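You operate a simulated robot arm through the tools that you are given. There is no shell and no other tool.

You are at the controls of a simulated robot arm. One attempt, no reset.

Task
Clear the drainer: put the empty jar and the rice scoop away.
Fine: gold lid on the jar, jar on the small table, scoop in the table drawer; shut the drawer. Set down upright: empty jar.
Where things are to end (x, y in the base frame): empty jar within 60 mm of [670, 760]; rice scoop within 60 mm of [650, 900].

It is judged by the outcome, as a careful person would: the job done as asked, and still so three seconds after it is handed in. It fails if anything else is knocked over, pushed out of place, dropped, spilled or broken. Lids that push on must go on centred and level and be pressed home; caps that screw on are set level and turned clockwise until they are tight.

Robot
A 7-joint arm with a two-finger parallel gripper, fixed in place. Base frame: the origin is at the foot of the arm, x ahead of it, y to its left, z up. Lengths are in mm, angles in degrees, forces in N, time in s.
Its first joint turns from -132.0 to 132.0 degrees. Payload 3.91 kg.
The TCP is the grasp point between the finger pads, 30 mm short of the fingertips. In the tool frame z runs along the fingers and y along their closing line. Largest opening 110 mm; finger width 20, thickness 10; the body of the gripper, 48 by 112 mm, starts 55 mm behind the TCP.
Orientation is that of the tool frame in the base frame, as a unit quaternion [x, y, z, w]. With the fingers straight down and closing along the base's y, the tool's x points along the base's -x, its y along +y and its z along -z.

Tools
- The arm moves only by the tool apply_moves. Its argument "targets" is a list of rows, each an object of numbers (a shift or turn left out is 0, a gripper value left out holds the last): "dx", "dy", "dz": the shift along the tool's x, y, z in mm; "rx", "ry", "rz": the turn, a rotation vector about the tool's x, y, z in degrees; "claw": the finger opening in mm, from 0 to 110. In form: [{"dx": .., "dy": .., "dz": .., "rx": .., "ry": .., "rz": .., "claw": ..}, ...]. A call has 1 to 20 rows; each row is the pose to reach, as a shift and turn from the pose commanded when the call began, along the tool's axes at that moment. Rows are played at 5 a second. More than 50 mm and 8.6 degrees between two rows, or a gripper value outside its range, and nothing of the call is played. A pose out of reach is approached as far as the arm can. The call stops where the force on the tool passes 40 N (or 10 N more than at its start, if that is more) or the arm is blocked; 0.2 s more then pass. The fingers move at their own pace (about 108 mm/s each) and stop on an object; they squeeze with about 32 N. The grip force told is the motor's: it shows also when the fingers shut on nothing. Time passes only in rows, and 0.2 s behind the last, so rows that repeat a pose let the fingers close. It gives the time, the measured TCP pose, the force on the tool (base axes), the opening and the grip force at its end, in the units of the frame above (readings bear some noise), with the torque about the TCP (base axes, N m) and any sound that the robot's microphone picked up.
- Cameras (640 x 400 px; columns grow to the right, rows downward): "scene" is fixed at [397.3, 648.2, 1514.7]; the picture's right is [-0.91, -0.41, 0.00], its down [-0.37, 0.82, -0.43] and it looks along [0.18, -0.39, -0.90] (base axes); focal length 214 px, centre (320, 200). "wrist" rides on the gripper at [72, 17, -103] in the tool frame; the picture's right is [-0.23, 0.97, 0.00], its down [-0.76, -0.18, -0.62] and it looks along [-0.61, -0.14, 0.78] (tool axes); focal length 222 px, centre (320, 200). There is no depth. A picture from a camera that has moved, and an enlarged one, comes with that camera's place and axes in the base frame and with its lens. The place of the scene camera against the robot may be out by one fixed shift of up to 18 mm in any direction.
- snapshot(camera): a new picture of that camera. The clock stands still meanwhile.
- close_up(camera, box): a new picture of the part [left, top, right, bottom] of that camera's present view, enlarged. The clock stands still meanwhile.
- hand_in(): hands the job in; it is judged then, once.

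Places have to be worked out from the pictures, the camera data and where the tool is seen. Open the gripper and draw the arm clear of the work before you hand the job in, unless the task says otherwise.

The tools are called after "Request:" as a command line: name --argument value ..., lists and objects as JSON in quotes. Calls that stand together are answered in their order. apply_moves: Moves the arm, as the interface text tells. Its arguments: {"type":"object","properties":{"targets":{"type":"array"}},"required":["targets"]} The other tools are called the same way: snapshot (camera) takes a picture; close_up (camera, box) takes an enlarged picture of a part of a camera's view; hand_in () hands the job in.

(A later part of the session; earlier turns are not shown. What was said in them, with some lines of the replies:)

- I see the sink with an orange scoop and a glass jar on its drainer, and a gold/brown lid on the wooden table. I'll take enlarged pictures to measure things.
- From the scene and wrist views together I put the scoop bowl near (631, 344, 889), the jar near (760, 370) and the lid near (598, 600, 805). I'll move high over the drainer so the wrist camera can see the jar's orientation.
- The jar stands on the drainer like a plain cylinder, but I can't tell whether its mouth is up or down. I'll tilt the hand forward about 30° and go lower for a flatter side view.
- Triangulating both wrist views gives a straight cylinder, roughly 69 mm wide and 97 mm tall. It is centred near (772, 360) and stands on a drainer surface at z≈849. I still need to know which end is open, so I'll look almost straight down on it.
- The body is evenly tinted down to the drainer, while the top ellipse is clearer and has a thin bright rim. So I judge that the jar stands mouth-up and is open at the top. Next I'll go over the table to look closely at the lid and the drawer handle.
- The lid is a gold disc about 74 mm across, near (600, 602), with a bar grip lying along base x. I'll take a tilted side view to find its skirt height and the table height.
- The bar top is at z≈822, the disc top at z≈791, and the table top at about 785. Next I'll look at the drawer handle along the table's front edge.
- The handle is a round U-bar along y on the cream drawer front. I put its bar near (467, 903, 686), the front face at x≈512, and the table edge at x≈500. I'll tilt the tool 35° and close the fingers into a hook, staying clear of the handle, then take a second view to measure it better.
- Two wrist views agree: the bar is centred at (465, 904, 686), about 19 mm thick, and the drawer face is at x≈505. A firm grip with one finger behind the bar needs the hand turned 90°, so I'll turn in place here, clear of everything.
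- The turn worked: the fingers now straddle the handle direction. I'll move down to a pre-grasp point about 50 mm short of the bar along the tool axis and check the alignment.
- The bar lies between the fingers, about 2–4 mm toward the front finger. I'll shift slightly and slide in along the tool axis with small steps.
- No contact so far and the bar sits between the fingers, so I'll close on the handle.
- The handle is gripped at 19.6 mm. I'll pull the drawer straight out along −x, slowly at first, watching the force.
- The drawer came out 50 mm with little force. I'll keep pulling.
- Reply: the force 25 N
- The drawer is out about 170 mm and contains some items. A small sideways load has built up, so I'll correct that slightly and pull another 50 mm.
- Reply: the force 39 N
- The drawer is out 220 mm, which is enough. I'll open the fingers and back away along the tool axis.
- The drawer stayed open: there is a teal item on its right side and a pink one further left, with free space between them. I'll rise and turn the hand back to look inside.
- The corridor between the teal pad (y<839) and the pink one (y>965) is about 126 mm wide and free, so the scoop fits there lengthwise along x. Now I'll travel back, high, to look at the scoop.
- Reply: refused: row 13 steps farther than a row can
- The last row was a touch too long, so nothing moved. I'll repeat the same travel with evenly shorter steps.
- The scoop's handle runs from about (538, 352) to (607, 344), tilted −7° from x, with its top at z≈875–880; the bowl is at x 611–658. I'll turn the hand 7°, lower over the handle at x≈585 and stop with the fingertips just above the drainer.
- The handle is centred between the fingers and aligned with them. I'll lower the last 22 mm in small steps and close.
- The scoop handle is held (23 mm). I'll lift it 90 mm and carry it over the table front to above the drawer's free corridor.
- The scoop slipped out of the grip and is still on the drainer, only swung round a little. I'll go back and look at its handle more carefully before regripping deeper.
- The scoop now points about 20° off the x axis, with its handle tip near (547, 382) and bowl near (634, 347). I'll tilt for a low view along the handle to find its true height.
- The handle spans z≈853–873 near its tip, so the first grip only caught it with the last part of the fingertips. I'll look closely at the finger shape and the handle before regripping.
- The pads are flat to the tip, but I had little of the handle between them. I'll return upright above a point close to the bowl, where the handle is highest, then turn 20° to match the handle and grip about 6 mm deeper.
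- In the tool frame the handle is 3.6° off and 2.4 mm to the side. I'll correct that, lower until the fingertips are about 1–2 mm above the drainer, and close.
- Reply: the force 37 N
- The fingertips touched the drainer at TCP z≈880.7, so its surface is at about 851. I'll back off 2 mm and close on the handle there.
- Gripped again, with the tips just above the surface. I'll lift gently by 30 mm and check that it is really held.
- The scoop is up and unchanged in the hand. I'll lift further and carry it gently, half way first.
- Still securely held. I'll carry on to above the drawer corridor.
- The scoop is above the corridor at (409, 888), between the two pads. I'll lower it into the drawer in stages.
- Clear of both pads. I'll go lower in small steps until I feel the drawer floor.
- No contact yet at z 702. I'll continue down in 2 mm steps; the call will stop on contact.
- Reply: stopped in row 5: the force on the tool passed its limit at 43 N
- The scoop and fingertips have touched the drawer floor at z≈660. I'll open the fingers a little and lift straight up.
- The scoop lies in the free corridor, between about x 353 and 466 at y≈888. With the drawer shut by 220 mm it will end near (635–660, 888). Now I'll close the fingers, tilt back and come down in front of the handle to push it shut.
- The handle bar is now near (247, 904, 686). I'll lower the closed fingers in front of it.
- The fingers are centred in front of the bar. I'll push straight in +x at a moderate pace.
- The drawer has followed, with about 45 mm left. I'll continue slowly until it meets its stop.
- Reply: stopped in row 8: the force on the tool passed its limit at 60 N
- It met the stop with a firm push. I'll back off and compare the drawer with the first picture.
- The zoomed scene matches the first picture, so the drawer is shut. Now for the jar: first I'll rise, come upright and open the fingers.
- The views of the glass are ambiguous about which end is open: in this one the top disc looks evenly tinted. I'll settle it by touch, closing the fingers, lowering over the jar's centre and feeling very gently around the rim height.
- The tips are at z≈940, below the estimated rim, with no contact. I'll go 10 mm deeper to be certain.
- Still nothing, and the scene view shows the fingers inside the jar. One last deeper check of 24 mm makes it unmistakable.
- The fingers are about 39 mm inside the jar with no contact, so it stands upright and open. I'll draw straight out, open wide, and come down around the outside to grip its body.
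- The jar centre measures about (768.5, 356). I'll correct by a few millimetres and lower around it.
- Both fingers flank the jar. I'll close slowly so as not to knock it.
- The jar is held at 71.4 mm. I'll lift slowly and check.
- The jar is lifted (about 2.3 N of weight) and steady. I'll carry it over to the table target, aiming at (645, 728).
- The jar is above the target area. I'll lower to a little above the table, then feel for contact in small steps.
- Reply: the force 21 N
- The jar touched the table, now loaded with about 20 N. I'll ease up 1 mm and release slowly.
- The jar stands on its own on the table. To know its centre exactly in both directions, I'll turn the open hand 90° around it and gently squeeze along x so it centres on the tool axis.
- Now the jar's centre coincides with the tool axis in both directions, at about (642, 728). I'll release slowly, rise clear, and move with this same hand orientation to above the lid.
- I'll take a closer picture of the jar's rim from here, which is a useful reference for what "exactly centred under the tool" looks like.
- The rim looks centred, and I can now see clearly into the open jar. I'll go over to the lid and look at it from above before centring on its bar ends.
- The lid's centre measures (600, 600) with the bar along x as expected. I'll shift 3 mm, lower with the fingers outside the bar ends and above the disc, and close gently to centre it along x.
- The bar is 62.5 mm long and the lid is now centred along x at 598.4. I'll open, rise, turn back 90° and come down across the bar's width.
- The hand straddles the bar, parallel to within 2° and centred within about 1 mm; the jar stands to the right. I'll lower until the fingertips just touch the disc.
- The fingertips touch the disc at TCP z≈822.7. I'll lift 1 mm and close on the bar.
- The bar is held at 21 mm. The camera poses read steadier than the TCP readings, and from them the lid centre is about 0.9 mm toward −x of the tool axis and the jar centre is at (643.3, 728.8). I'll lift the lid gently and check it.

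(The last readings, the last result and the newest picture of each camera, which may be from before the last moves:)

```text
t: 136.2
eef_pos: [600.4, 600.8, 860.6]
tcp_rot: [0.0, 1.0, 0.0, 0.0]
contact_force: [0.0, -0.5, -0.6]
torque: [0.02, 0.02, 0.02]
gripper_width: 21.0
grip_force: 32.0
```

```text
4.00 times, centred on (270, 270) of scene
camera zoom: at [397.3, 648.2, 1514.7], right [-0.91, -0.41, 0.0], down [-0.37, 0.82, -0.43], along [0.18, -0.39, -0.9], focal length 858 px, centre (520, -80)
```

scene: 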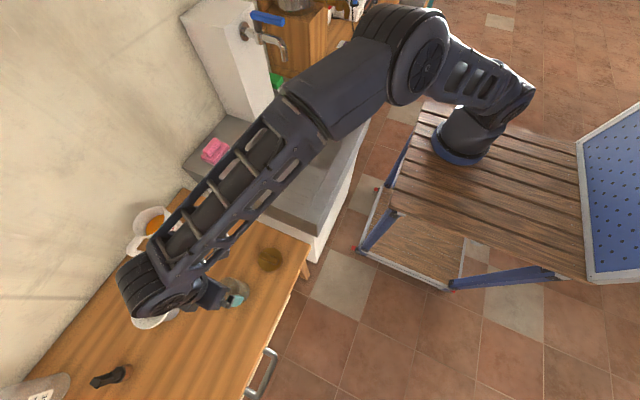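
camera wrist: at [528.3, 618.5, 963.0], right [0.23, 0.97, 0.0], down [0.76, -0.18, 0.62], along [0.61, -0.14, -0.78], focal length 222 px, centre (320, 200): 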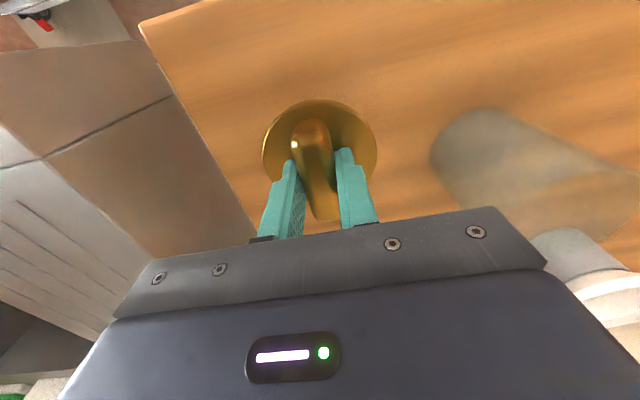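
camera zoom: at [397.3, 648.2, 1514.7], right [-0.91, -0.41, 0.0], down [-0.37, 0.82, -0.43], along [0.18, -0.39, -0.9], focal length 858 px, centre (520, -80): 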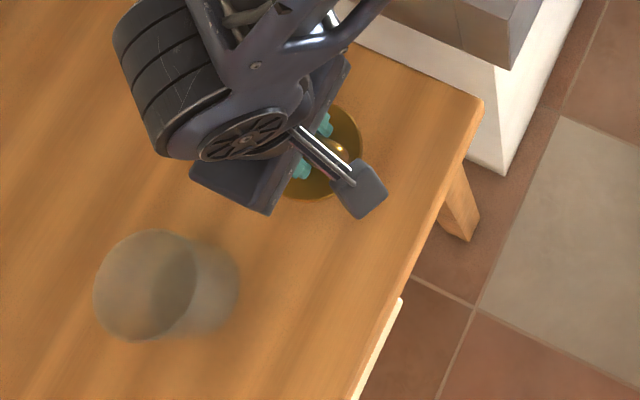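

The lid is up and level in the grip. I'll raise it well above the jar's rim and move over the jar, then let the arm settle and read the camera pose.

Request:
apply_moves --targets '[{"dz": -20}, {"dz": -42}, {"dz": -64}, {"dz": -85}, {"dx": -6, "dy": 17, "dz": -85}, {"dx": -13, "dy": 37, "dz": -85}, {"dx": -20, "dy": 57, "dz": -85}, {"dx": -27, "dy": 77, "dz": -85}, {"dx": -33, "dy": 96, "dz": -85}, {"dx": -38, "dy": 112, "dz": -85}, {"dx": -42, "dy": 122, "dz": -85}, {"dx": -43.6, "dy": 127.2, "dz": -85}, {"dx": -43.6, "dy": 127.2, "dz": -85}, {"dx": -43.6, "dy": 127.2, "dz": -85}, {"dx": -43.6, "dy": 127.2, "dz": -85}]'

Request:
snapshot --camera "wrist"

Request:
close_up --camera "wrist" --box '[220, 80, 420, 230]'

Request:
close_up --camera "scene" --box '[160, 220, 300, 320]'

```text
t: 139.3
eef_pos: [642.6, 727.0, 945.2]
tcp_rot: [0.0, 1.0, 0.001, 0.001]
contact_force: [0.4, 0.1, -0.8]
torque: [0.01, -0.03, -0.02]
gripper_width: 21.2
grip_force: 31.8
```

```text
taken
camera wrist: at [571.8, 744.7, 1048.4], right [0.23, 0.97, 0.0], down [0.76, -0.18, 0.62], along [0.61, -0.14, -0.78], focal length 222 px, centre (320, 200)
```

wrist: 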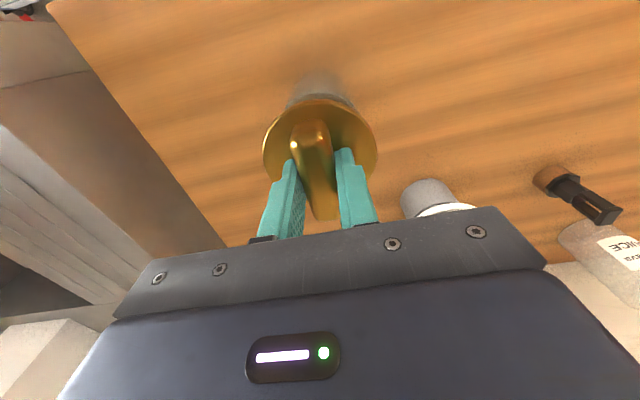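

```text
2.67 times, centred on (320, 155) of wrist
camera zoom: at [571.8, 744.7, 1048.4], right [0.23, 0.97, 0.0], down [0.76, -0.18, 0.62], along [0.61, -0.14, -0.78], focal length 592 px, centre (320, 320)
```

zoom: 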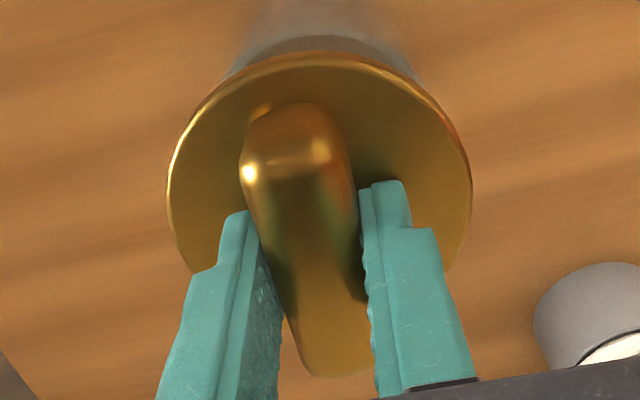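

```text
4.00 times, centred on (230, 270) of scene
camera zoom: at [397.3, 648.2, 1514.7], right [-0.91, -0.41, 0.0], down [-0.37, 0.82, -0.43], along [0.18, -0.39, -0.9], focal length 858 px, centre (680, -80)
```

zoom: 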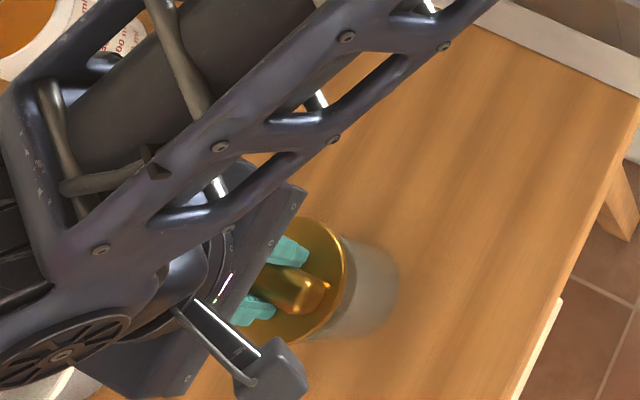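

The lid is above the jar. I'll lower to about 10 mm above the rim, settle, and check alignment again.

Request:
apply_moves --targets '[{"dz": 6}, {"dz": 12}, {"dz": 17}, {"dz": 17}, {"dz": 17}, {"dz": 17}]'

Request:
close_up --camera "wrist" --box '[240, 60, 400, 180]'

Request:
close_up --camera "scene" --box '[200, 250, 270, 310]'

```text
t: 140.8
eef_pos: [644.5, 726.5, 927.4]
tcp_rot: [0.0, 1.0, 0.0, 0.0]
contact_force: [-0.2, 0.1, -1.0]
torque: [0.02, -0.01, 0.03]
gripper_width: 21.1
grip_force: 32.0
```

```text
3.33 times, centred on (320, 120) of wrist
camera zoom: at [572.0, 744.1, 1031.2], right [0.23, 0.97, 0.0], down [0.76, -0.18, 0.62], along [0.61, -0.14, -0.78], focal length 740 px, centre (320, 467)
```

zoom: 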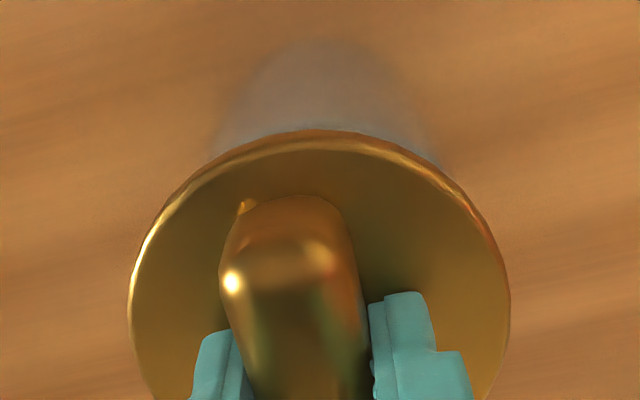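

```text
6.67 times, centred on (235, 280) of scene
camera zoom: at [397.3, 648.2, 1514.7], right [-0.91, -0.41, 0.0], down [-0.37, 0.82, -0.43], along [0.18, -0.39, -0.9], focal length 1430 px, centre (887, -333)
```

zoom: 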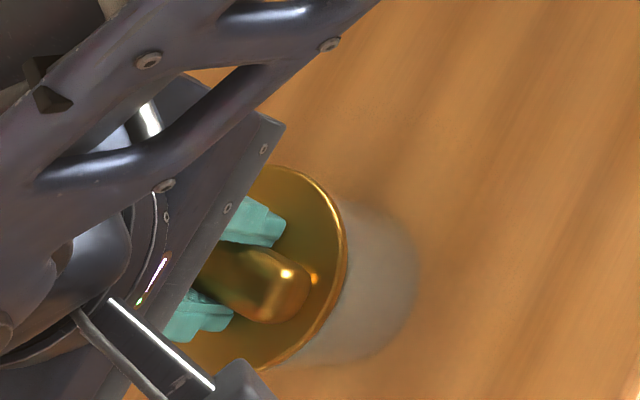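

The camera pose shows y is 1.6 mm short of the jar's centre. I'll correct that and verify again.

Request:
apply_moves --targets '[{"dy": 1.6}, {"dy": 1.6}, {"dy": 1.6}, {"dy": 1.6}]'

Request:
close_up --camera "wrist" --box '[240, 60, 400, 180]'

```text
t: 141.8
eef_pos: [642.9, 728.1, 927.3]
tcp_rot: [0.0, 1.0, 0.0, 0.0]
contact_force: [0.7, 0.8, -0.5]
torque: [-0.01, -0.02, 0.02]
gripper_width: 21.1
grip_force: 32.2
```

```text
3.33 times, centred on (320, 120) of wrist
camera zoom: at [571.9, 746.1, 1031.0], right [0.23, 0.97, 0.0], down [0.76, -0.18, 0.62], along [0.61, -0.14, -0.78], focal length 740 px, centre (320, 467)
```

zoom: 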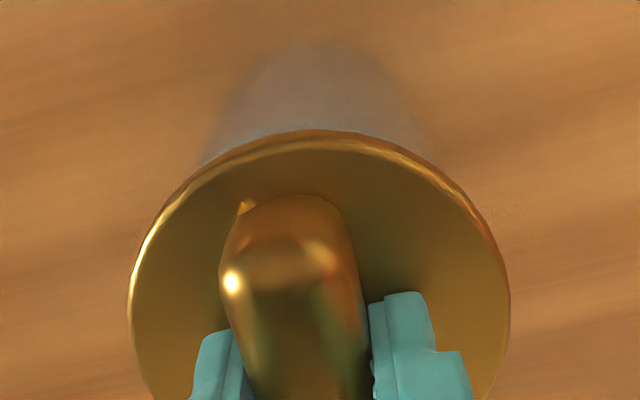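

Now aligned within about half a millimetre. I'll lower slowly toward the rim, reading the force.

Request:
apply_moves --targets '[{"dz": 1}, {"dz": 2}, {"dz": 3}, {"dz": 4}, {"dz": 5}, {"dz": 6}, {"dz": 6}]'

Request:
close_up --camera "wrist" --box '[240, 60, 400, 180]'

```text
t: 143.3
eef_pos: [642.7, 728.9, 921.4]
tcp_rot: [0.001, 1.0, 0.0, 0.0]
contact_force: [0.3, 0.1, -0.5]
torque: [0.02, 0.02, -0.02]
gripper_width: 21.1
grip_force: 32.5
```

```text
3.33 times, centred on (320, 120) of wrist
camera zoom: at [571.9, 746.7, 1024.8], right [0.23, 0.97, 0.0], down [0.76, -0.18, 0.62], along [0.61, -0.14, -0.78], focal length 740 px, centre (320, 467)
```

zoom: 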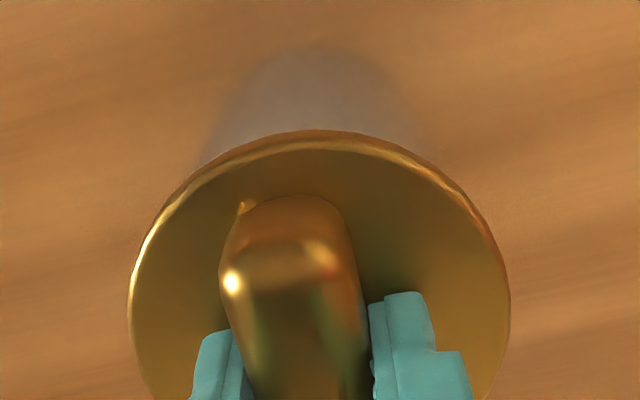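

The arm crept 0.6 mm further in y while settling, so I'll take back 0.9 mm and wait a full second before reading again.

Request:
apply_moves --targets '[{"dy": -0.9}, {"dy": -0.9}, {"dy": -0.9}, {"dy": -0.9}, {"dy": -0.9}, {"dy": -0.9}, {"dy": -0.9}, {"dy": -0.9}]'

Request:
close_up --camera "wrist" --box '[240, 60, 400, 180]'

```text
t: 145.2
eef_pos: [644.2, 727.7, 920.4]
tcp_rot: [0.0, 1.0, -0.001, 0.001]
contact_force: [-0.3, -0.5, -0.7]
torque: [0.01, 0.02, -0.02]
gripper_width: 21.0
grip_force: 31.9
```

```text
3.33 times, centred on (320, 120) of wrist
camera zoom: at [571.9, 745.5, 1024.5], right [0.23, 0.97, 0.0], down [0.76, -0.18, 0.62], along [0.61, -0.14, -0.78], focal length 740 px, centre (320, 467)
```

zoom: 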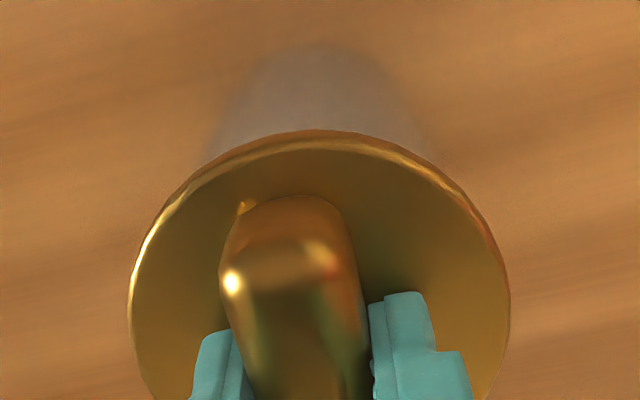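

The reading is now (571.9, 745.5) against the wanted (571.9, 745.7), so it is aligned. I'll lower in fine steps to meet the rim.

Request:
apply_moves --targets '[{"dz": 0.7}, {"dz": 1.4}, {"dz": 2.1}, {"dz": 2.8}, {"dz": 2.8}, {"dz": 2.8}]'

Request:
close_up --camera "wrist" --box '[240, 60, 400, 180]'

```text
t: 146.6
eef_pos: [643.3, 727.7, 918.0]
tcp_rot: [-0.001, 1.0, 0.0, 0.001]
contact_force: [-0.3, -0.1, -1.5]
torque: [0.01, -0.01, 0.01]
gripper_width: 21.3
grip_force: 31.7
```

```text
3.33 times, centred on (320, 120) of wrist
camera zoom: at [571.5, 745.7, 1021.7], right [0.23, 0.97, 0.0], down [0.76, -0.18, 0.62], along [0.61, -0.14, -0.78], focal length 740 px, centre (320, 467)
```

zoom: 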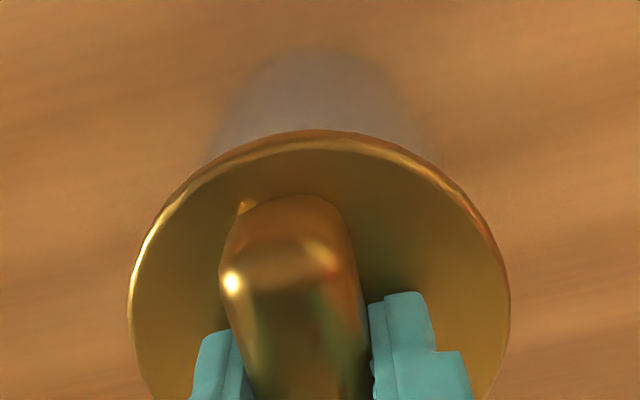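

Request:
apply_moves --targets '[{"dz": 0.7}, {"dz": 1.4}, {"dz": 2.1}, {"dz": 2.8}, {"dz": 2.8}]'

Request:
close_up --camera "wrist" --box '[240, 60, 400, 180]'

Request:
close_up --camera "scene" --box '[200, 250, 270, 310]'

```text
t: 147.8
eef_pos: [643.1, 727.1, 915.4]
tcp_rot: [0.0, 1.0, 0.001, 0.0]
contact_force: [0.4, 0.7, 0.1]
torque: [-0.03, -0.03, -0.01]
gripper_width: 21.2
grip_force: 32.7
```

```text
3.33 times, centred on (320, 120) of wrist
camera zoom: at [572.1, 746.0, 1019.0], right [0.23, 0.97, 0.0], down [0.76, -0.18, 0.62], along [0.61, -0.14, -0.78], focal length 740 px, centre (320, 467)
```

zoom: 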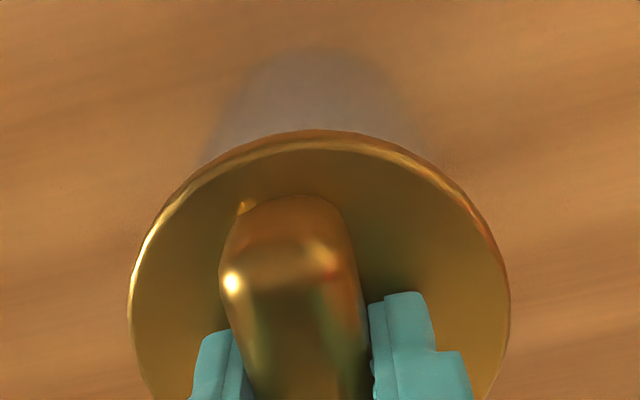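

```text
6.67 times, centred on (235, 280) of scene
camera zoom: at [397.3, 648.2, 1514.7], right [-0.91, -0.41, 0.0], down [-0.37, 0.82, -0.43], along [0.18, -0.39, -0.9], focal length 1430 px, centre (887, -333)
```

zoom: 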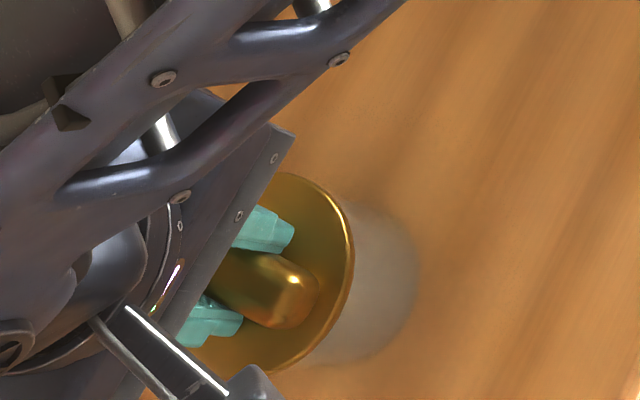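

No contact yet at TCP z≈916. I'll continue.

Request:
apply_moves --targets '[{"dz": 0.7}, {"dz": 1.4}, {"dz": 2.1}, {"dz": 2.8}, {"dz": 2.8}]'

Request:
close_up --camera "wrist" --box '[240, 60, 400, 180]'

```text
t: 148.9
eef_pos: [643.2, 728.2, 911.7]
tcp_rot: [0.0, 1.0, -0.001, 0.0]
contact_force: [-0.9, 0.0, -0.3]
torque: [0.01, 0.0, 0.02]
gripper_width: 21.2
grip_force: 31.9
```

```text
3.33 times, centred on (320, 120) of wrist
camera zoom: at [572.5, 746.0, 1015.9], right [0.23, 0.97, 0.0], down [0.76, -0.18, 0.62], along [0.61, -0.14, -0.78], focal length 740 px, centre (320, 467)
```

zoom: 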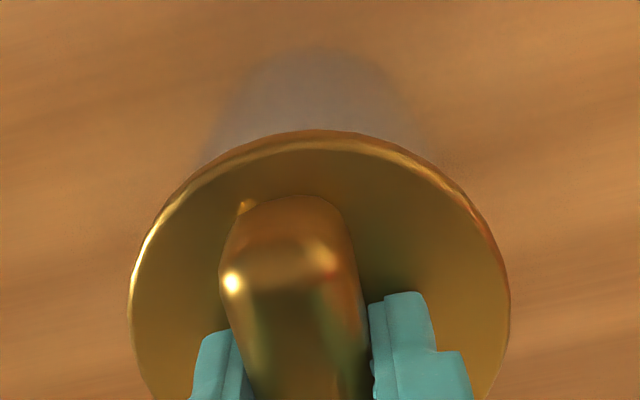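

Request:
apply_moves --targets '[{"dx": 0.4, "dy": -0.2, "dz": 0.7}, {"dx": 0.4, "dy": -0.2, "dz": 1.4}, {"dx": 0.4, "dy": -0.2, "dz": 2.1}, {"dx": 0.4, "dy": -0.2, "dz": 2.8}, {"dx": 0.4, "dy": -0.2, "dz": 2.8}]'

Request:
close_up --camera "wrist" --box '[240, 60, 400, 180]'

Request:
close_up --camera "scene" --box '[200, 250, 270, 310]'

```text
t: 150.2
eef_pos: [643.1, 727.8, 911.7]
tcp_rot: [0.002, 1.0, 0.002, 0.0]
contact_force: [4.9, 4.0, 22.4]
torque: [-0.04, -0.23, 0.01]
gripper_width: 21.2
grip_force: 31.8
```

```text
3.33 times, centred on (320, 120) of wrist
camera zoom: at [571.4, 745.3, 1015.4], right [0.23, 0.97, 0.0], down [0.76, -0.18, 0.62], along [0.61, -0.14, -0.78], focal length 740 px, centre (320, 467)
```

zoom: 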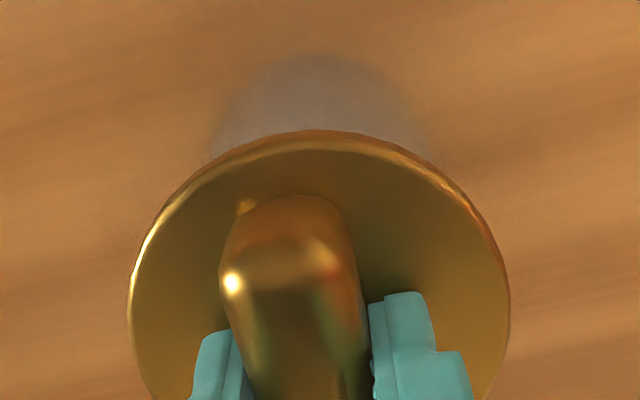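

```text
6.67 times, centred on (235, 280) of scene
camera zoom: at [397.3, 648.2, 1514.7], right [-0.91, -0.41, 0.0], down [-0.37, 0.82, -0.43], along [0.18, -0.39, -0.9], focal length 1430 px, centre (887, -333)
```

zoom: 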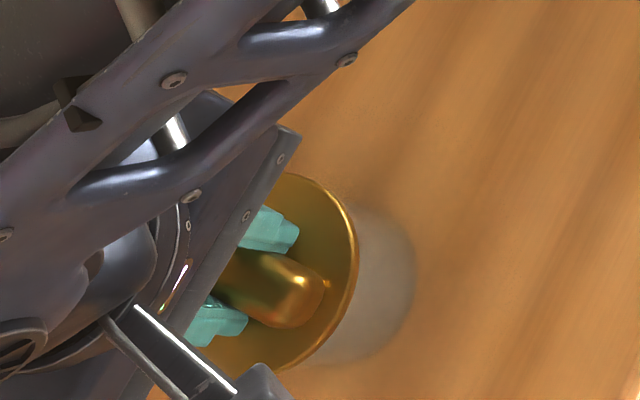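

Contact at TCP z≈912.4 with about 22 N, roughly where the cap's skirt would already be over the rim. I'll look closely from the scene camera before pressing.

Request:
close_up --camera "scene" --box '[218, 262, 258, 312]'

Request:
close_up --camera "wrist" --box '[280, 80, 360, 120]'

```text
8.00 times, centred on (238, 287) of scene
camera zoom: at [397.3, 648.2, 1514.7], right [-0.91, -0.41, 0.0], down [-0.37, 0.82, -0.43], along [0.18, -0.39, -0.9], focal length 1716 px, centre (976, -496)
```

zoom: 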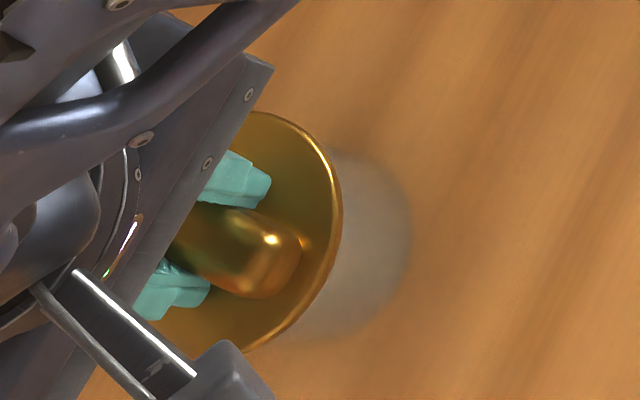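

```text
8.00 times, centred on (320, 100) of wrist
camera zoom: at [571.4, 745.3, 1015.4], right [0.23, 0.97, 0.0], down [0.76, -0.18, 0.62], along [0.61, -0.14, -0.78], focal length 1777 px, centre (320, 1000)
```

zoom: 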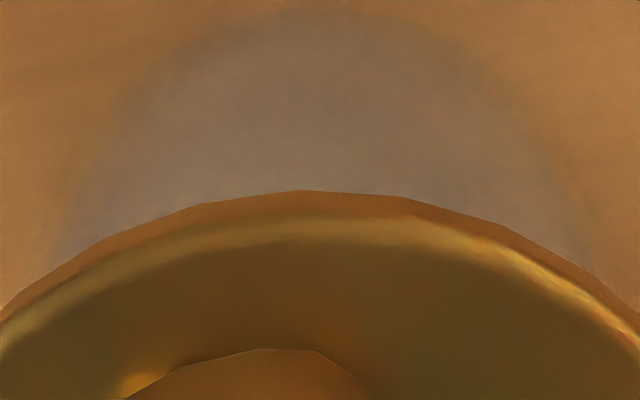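

From the earlier rim picture the jar's rim is at z≈877.5, so the cap's lower edge (≈871) is already about 6 mm below it and the skirt is over the rim. I'll press down further to push it home.

Request:
apply_moves --targets '[{"dz": 0.5}, {"dz": 1}, {"dz": 1}]'

Request:
close_up --camera "wrist" --box '[240, 60, 400, 180]'

```text
t: 151.1
eef_pos: [643.7, 728.6, 910.8]
tcp_rot: [0.002, 1.0, 0.002, 0.001]
contact_force: [0.0, -0.2, 6.1]
torque: [-0.13, 0.14, 0.0]
gripper_width: 21.2
grip_force: 31.8
stopped in row 3: the force on the tool passed its limit at 42 N (the readings are from after the stop); the commanded pose is now the measured one
```

```text
3.33 times, centred on (320, 120) of wrist
camera zoom: at [571.6, 746.0, 1015.4], right [0.23, 0.97, 0.0], down [0.76, -0.18, 0.62], along [0.61, -0.14, -0.78], focal length 740 px, centre (320, 467)
```

zoom: 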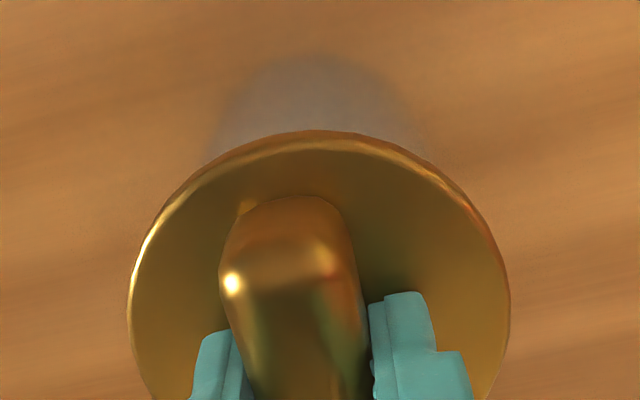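

The lid stopped hard at the same height under 42 N. Its shape looks like a disc with a short plug, which fits being seated on the rim. To be sure it is fully home I'll press again, building the force up gradually.

Request:
apply_moves --targets '[{"dz": 1}, {"dz": 2}, {"dz": 2.8}, {"dz": 2.8}]'

Request:
apply_moves --targets '[{"dz": 0.4}, {"dz": 0.8}, {"dz": 0.8}]'

Request:
close_up --camera "wrist" --box '[240, 60, 400, 180]'

```text
t: 152.2
eef_pos: [643.8, 729.7, 910.7]
tcp_rot: [0.0, 1.0, 0.003, 0.002]
contact_force: [-0.1, -0.5, 7.2]
torque: [-0.2, 0.12, 0.0]
gripper_width: 21.3
grip_force: 31.7
stopped in row 4: the force on the tool passed its limit at 41 N (the readings are from after the stop); the commanded pose is now the measured one
```

```text
t: 153.0
eef_pos: [643.8, 729.6, 911.8]
tcp_rot: [-0.001, 1.0, 0.004, 0.002]
contact_force: [1.5, 0.7, 21.9]
torque: [-0.38, 0.14, 0.02]
gripper_width: 21.2
grip_force: 32.4
```

```text
3.33 times, centred on (320, 120) of wrist
camera zoom: at [571.8, 746.5, 1015.1], right [0.23, 0.97, 0.01], down [0.76, -0.18, 0.62], along [0.61, -0.14, -0.78], focal length 740 px, centre (320, 467)
```

zoom: 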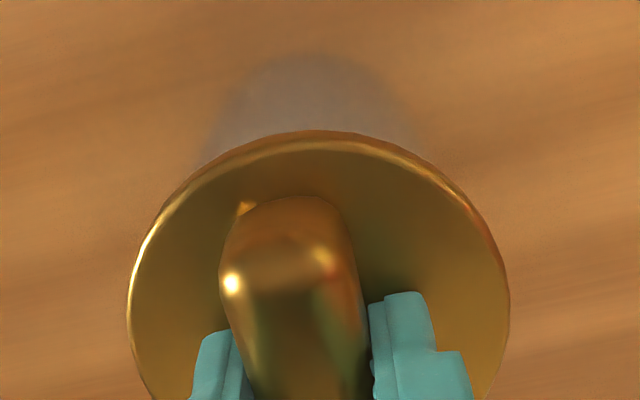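

The height is unchanged, so it looks seated, but the hand has picked up a slight tilt. I'll unload, release the bar gently, rise, and inspect the lid from the side.

Request:
apply_moves --targets '[{"dz": -1}, {"dz": -1.8}, {"dz": -1.8, "claw": 22}, {"dz": -1.8, "claw": 24}, {"dz": -1.8, "claw": 28}, {"dz": -1.8, "claw": 36}, {"dz": -1.8, "claw": 50}, {"dz": -8, "claw": 50}, {"dz": -18}, {"dz": -32}, {"dz": -50}, {"dz": -70}, {"dz": -70}]'

Request:
snapshot --camera "wrist"

Request:
close_up --camera "wrist" --box '[240, 60, 400, 200]'

Request:
close_up --camera "scene" --box '[190, 240, 290, 320]'

```text
t: 155.8
eef_pos: [642.8, 728.3, 978.3]
tcp_rot: [0.0, 1.0, 0.003, 0.001]
contact_force: [0.8, 0.1, -0.8]
torque: [-0.02, -0.02, 0.0]
gripper_width: 50.5
grip_force: 0.1
heard: snap
```

```text
taken
camera wrist: at [571.2, 745.0, 1083.1], right [0.23, 0.97, 0.01], down [0.76, -0.18, 0.62], along [0.61, -0.14, -0.78], focal length 222 px, centre (320, 200)
```

wrist: 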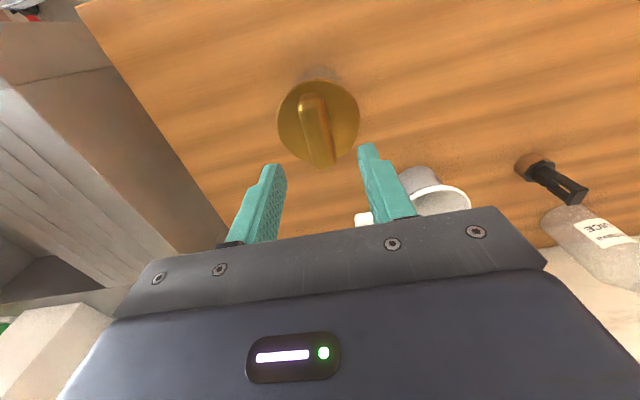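

```text
2.86 times, centred on (320, 130) of wrist
camera zoom: at [571.2, 745.0, 1083.1], right [0.23, 0.97, 0.01], down [0.76, -0.18, 0.62], along [0.61, -0.14, -0.78], focal length 635 px, centre (320, 400)
```

zoom: 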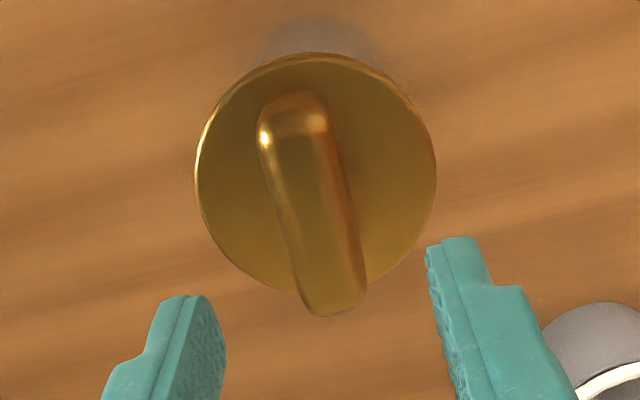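

```text
5.00 times, centred on (240, 280) of scene
camera zoom: at [397.3, 648.2, 1514.7], right [-0.91, -0.41, 0.0], down [-0.37, 0.82, -0.43], along [0.18, -0.39, -0.9], focal length 1072 px, centre (720, -200)
```

zoom: 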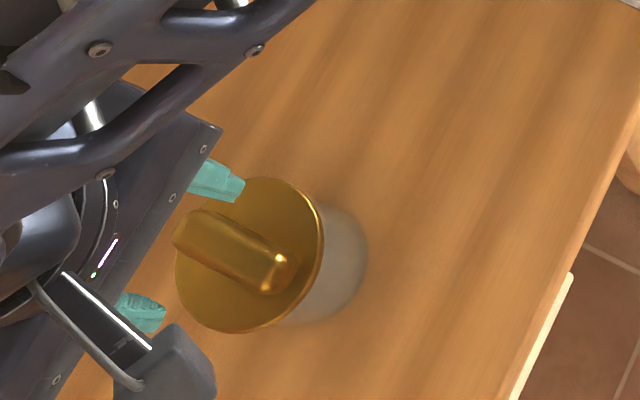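

I heard a snap, and the lid sits centred on the jar within a millimetre. I'll back off and take a low side view to check that it is level and fully down.

Request:
apply_moves --targets '[{"dx": 25, "dy": 1, "ry": -8}, {"dx": 50, "dy": 3, "ry": -16}, {"dx": 75, "dy": 5, "ry": -24}, {"dx": 92.5, "dy": 6, "dz": 10, "ry": -32}, {"dx": 92.5, "dy": 6, "dz": 28, "ry": -40}, {"dx": 92.5, "dy": 6, "dz": 45, "ry": -45}, {"dx": 92.5, "dy": 6, "dz": 45, "ry": -45}]'

Request:
snapshot --camera "wrist"

Request:
close_up --camera "wrist" --box '[250, 80, 390, 190]'

```text
t: 157.4
eef_pos: [552.4, 734.5, 934.3]
tcp_rot: [0.001, 0.923, 0.004, 0.384]
contact_force: [-0.5, -0.6, 0.6]
torque: [0.0, 0.0, -0.02]
gripper_width: 50.2
grip_force: 0.1
```

```text
taken
camera wrist: at [427.7, 751.9, 956.1], right [0.16, 0.97, 0.17], down [0.09, -0.18, 0.98], along [0.98, -0.14, -0.12], focal length 222 px, centre (320, 200)
```

wrist: 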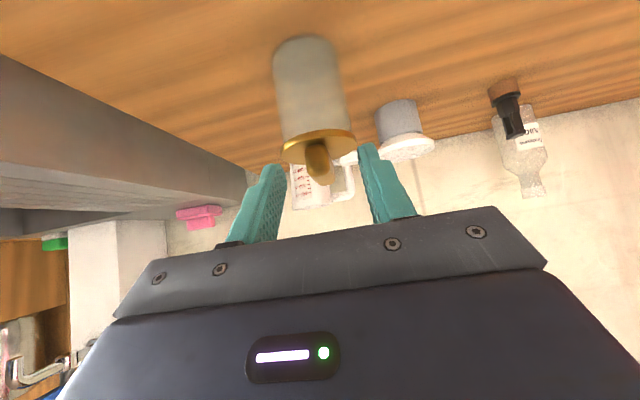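

```text
3.64 times, centred on (320, 135) of wrist
camera zoom: at [427.7, 751.9, 956.1], right [0.16, 0.97, 0.17], down [0.09, -0.18, 0.98], along [0.98, -0.14, -0.12], focal length 808 px, centre (320, 436)
```

zoom: 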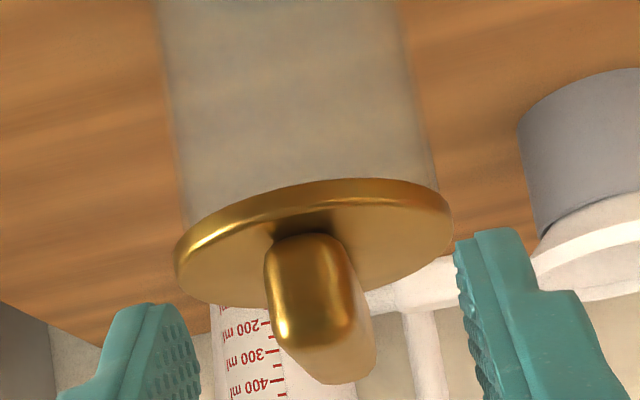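

The lid sits on the rim with no visible gap at the front. I'll zoom in on both sides to check that it's level.

Request:
close_up --camera "wrist" --box '[270, 120, 370, 165]'

Request:
close_up --camera "wrist" --box '[272, 125, 312, 160]'

Request:
close_up --camera "wrist" --box '[325, 120, 365, 155]'

```text
6.40 times, centred on (320, 142) of wrist
camera zoom: at [427.7, 751.9, 956.1], right [0.16, 0.97, 0.17], down [0.09, -0.18, 0.98], along [0.98, -0.14, -0.12], focal length 1422 px, centre (320, 568)
```

zoom: 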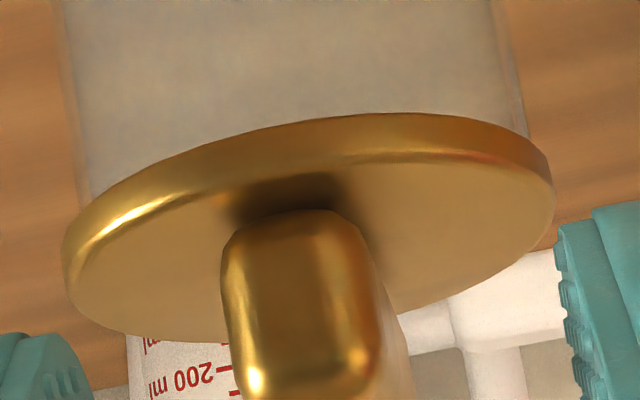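

```text
11.43 times, centred on (292, 142) of wrist
camera zoom: at [427.7, 751.9, 956.1], right [0.16, 0.97, 0.17], down [0.09, -0.18, 0.98], along [0.98, -0.14, -0.12], focal length 2538 px, centre (640, 857)
```

zoom: 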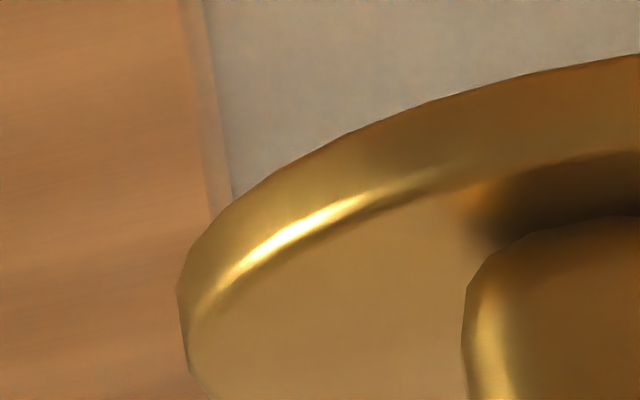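

```text
11.43 times, centred on (345, 138) of wrist
camera zoom: at [427.7, 751.9, 956.1], right [0.16, 0.97, 0.17], down [0.09, -0.18, 0.98], along [0.98, -0.14, -0.12], focal length 2538 px, centre (34, 914)
```

zoom: 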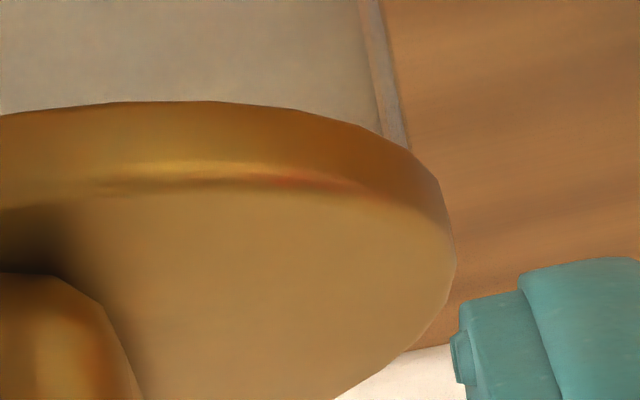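

The side view shows the lid level to within about a degree and flush on the rim all round. As a last check that it is pressed home, I'll go back above with closed fingers and press straight down on the centre of the bar.

Request:
apply_moves --targets '[{"dx": -16, "dz": -16, "ry": 5, "claw": 20}, {"dx": -31.8, "dz": -31.8, "ry": 10, "claw": 0}, {"dx": -48, "dy": -1.5, "dz": -15.6, "ry": 18.5, "claw": 0}, {"dx": -64.2, "dy": -3, "dz": 0.6, "ry": 27}, {"dx": -80.3, "dy": -4.5, "dz": 16.7, "ry": 35.5}, {"dx": -96.5, "dy": -6, "dz": 32.9, "ry": 44}, {"dx": -96.5, "dy": -6, "dz": 32.9, "ry": 45}, {"dx": -96.5, "dy": -6, "dz": 32.9, "ry": 45}, {"dx": -96.5, "dy": -6, "dz": 32.9, "ry": 45}]'

Request:
snapshot --camera "wrist"

```text
t: 159.4
eef_pos: [642.0, 729.5, 980.1]
tcp_rot: [0.0, 1.0, 0.004, 0.001]
contact_force: [-0.8, -0.2, 0.1]
torque: [-0.01, -0.01, 0.02]
gripper_width: 0.0
grip_force: 32.2
```

```text
taken
camera wrist: at [571.0, 747.1, 1082.5], right [0.23, 0.97, 0.01], down [0.76, -0.18, 0.62], along [0.61, -0.14, -0.78], focal length 222 px, centre (320, 200)
```

wrist: 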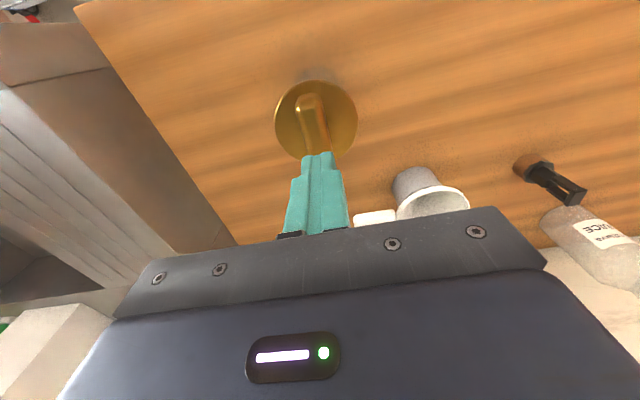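

Request:
apply_moves --targets '[{"dy": -1.8, "dz": 8, "rx": 0.4}, {"dy": -1.8, "dz": 17, "rx": 0.4}, {"dy": -1.8, "dz": 25, "rx": 0.4}, {"dy": -1.8, "dz": 32, "rx": 0.4}, {"dy": -1.8, "dz": 32, "rx": 0.4}, {"dy": -1.8, "dz": 32, "rx": 0.4}]'

Request:
close_up --camera "wrist" --box '[240, 60, 400, 200]'

```text
t: 160.8
eef_pos: [641.4, 727.6, 947.9]
tcp_rot: [0.0, 1.0, -0.001, 0.002]
contact_force: [-0.7, 0.2, 0.0]
torque: [-0.04, 0.02, 0.06]
gripper_width: 0.0
grip_force: 32.1
```

```text
2.86 times, centred on (320, 130) of wrist
camera zoom: at [570.5, 745.8, 1051.0], right [0.23, 0.97, 0.0], down [0.76, -0.18, 0.62], along [0.61, -0.14, -0.78], focal length 635 px, centre (320, 400)
```

zoom: 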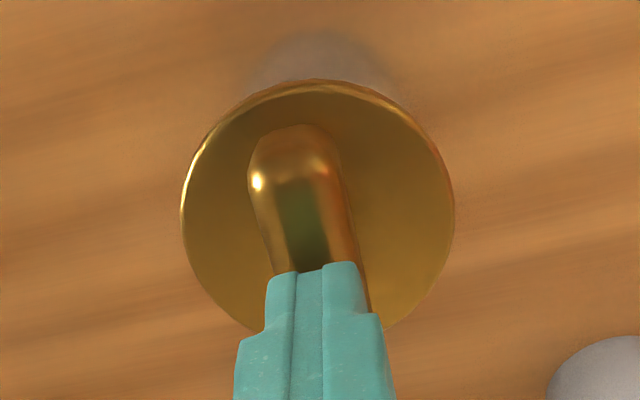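

The fingertips are centred above the bar. I'll press down in fine steps until the force limit stops me.

Request:
apply_moves --targets '[{"dz": 2}, {"dz": 4}, {"dz": 5.5}, {"dz": 6.5}, {"dz": 7.5}, {"dz": 8.5}, {"dz": 9.5}, {"dz": 10.5}, {"dz": 11.2}, {"dz": 11.9}, {"dz": 12.5}, {"dz": 12.5}]'

Request:
close_up --camera "wrist" --box '[240, 60, 400, 200]'

```text
t: 162.7
eef_pos: [643.0, 728.3, 941.9]
tcp_rot: [0.0, 1.0, 0.001, 0.002]
contact_force: [-2.6, -2.4, 11.7]
torque: [-0.16, 0.16, -0.01]
gripper_width: 0.0
grip_force: 31.9
stopped in row 9: the force on the tool passed its limit at 42 N (the readings are from after the stop); the commanded pose is now the measured one
```

```text
2.86 times, centred on (320, 130) of wrist
camera zoom: at [571.0, 746.0, 1045.2], right [0.23, 0.97, 0.0], down [0.76, -0.18, 0.63], along [0.61, -0.14, -0.78], focal length 635 px, centre (320, 400)
```

zoom: 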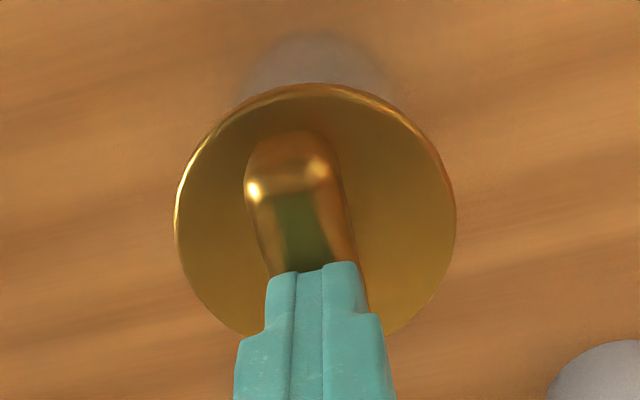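

The lid held firm at 42 N with no movement and no second snap, so the earlier snap was the lid going home. I'll rise straight off, open the gripper, and check everything.

Request:
apply_moves --targets '[{"dz": -3}, {"dz": -12}, {"dz": -30}, {"dz": -55}, {"dz": -85}, {"dz": -115, "claw": 60}, {"dx": 25, "dy": -25, "dz": -130, "claw": 110}, {"dx": 50, "dy": -55, "dz": -140, "claw": 110}, {"dx": 70, "dy": -90, "dz": -150}, {"dx": 85, "dy": -125, "dz": -155}, {"dx": 95, "dy": -165, "dz": -160}, {"dx": 105, "dy": -205, "dz": -165}, {"dx": 115, "dy": -245, "dz": -170}, {"dx": 125, "dy": -285, "dz": -180}, {"dx": 135, "dy": -325, "dz": -190}, {"dx": 145, "dy": -365, "dz": -200}, {"dx": 155, "dy": -405, "dz": -210}, {"dx": 165, "dy": -440, "dz": -220}, {"dx": 165, "dy": -440, "dz": -220}]'

Request:
snapshot --camera "scene"

Request:
close_up --camera "scene" --box '[120, 180, 360, 400]'

Request:
close_up --camera "scene" --box '[190, 240, 290, 320]'

```text
t: 166.7
eef_pos: [476.3, 286.0, 1157.9]
tcp_rot: [0.0, 1.0, 0.001, 0.002]
contact_force: [0.4, 0.6, 0.2]
torque: [0.0, 0.02, -0.02]
gripper_width: 110.1
grip_force: 0.1
```

```text
taken
```

scene: 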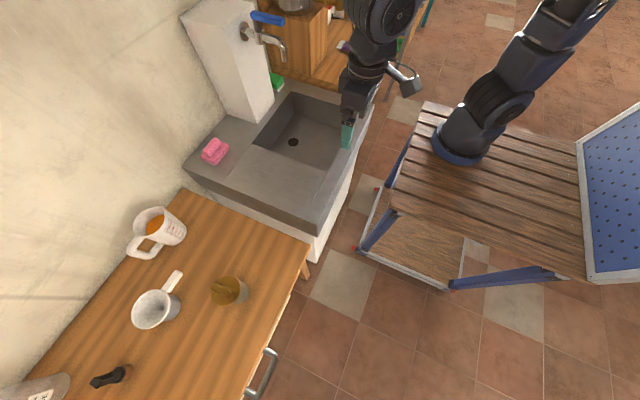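

```text
1.82 times, centred on (240, 290) of scene
camera zoom: at [397.3, 648.2, 1514.7], right [-0.91, -0.41, 0.0], down [-0.37, 0.82, -0.43], along [0.18, -0.39, -0.9], focal length 390 px, centre (466, 36)
```

zoom: 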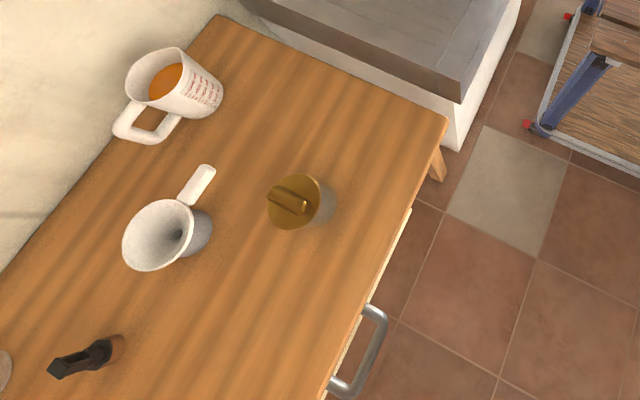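

```text
5.00 times, centred on (240, 280) of scene
camera zoom: at [397.3, 648.2, 1514.7], right [-0.91, -0.41, 0.0], down [-0.37, 0.82, -0.43], along [0.18, -0.39, -0.9], focal length 1072 px, centre (720, -200)
```

zoom: 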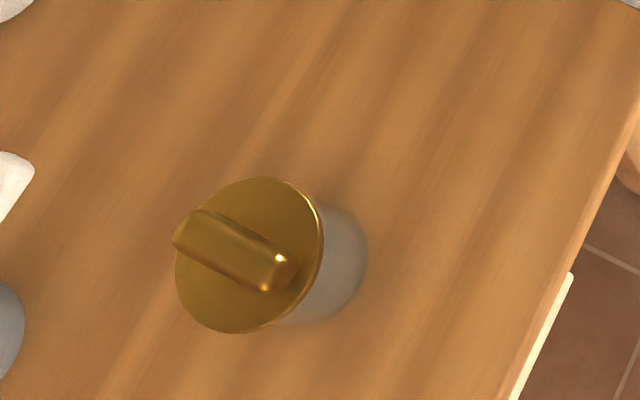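

The drainer is empty. The jar stands upright on the table at about (643, 729) with the gold lid level and home, the drawer is shut with the scoop inside, and nothing else has moved. The gripper is open and the arm is clear, so I'm handing in.

Request:
hand_in

```text
The job is handed in.
```

The drainer is clear and the job is handed in; I haven't been told the verdict.

- **Jar:** it stands upright on the small table at about (643, 729), roughly 41 mm from the target. I checked by touch that its mouth was up before moving it.
- **Lid:** the gold lid is on, centred to within about 1 mm and level to within about a degree. I heard a snap as I released it. A second 42 N press on the bar moved nothing and made no new snap, so I take it to be home.
- **Scoop:** it is in the drawer, in the gap between the teal and pink pads. With the drawer shut I estimate it at about (630–660, 888). I worked that out from where I set it down and how far the drawer travelled; I didn't reopen the drawer to check.
- **Drawer:** it is shut against its stop and matches the first picture.

My first grip on the scoop slipped, but it never left the drainer, and a deeper second grip held. The other items on the table and sink look unmoved in the final pictures.
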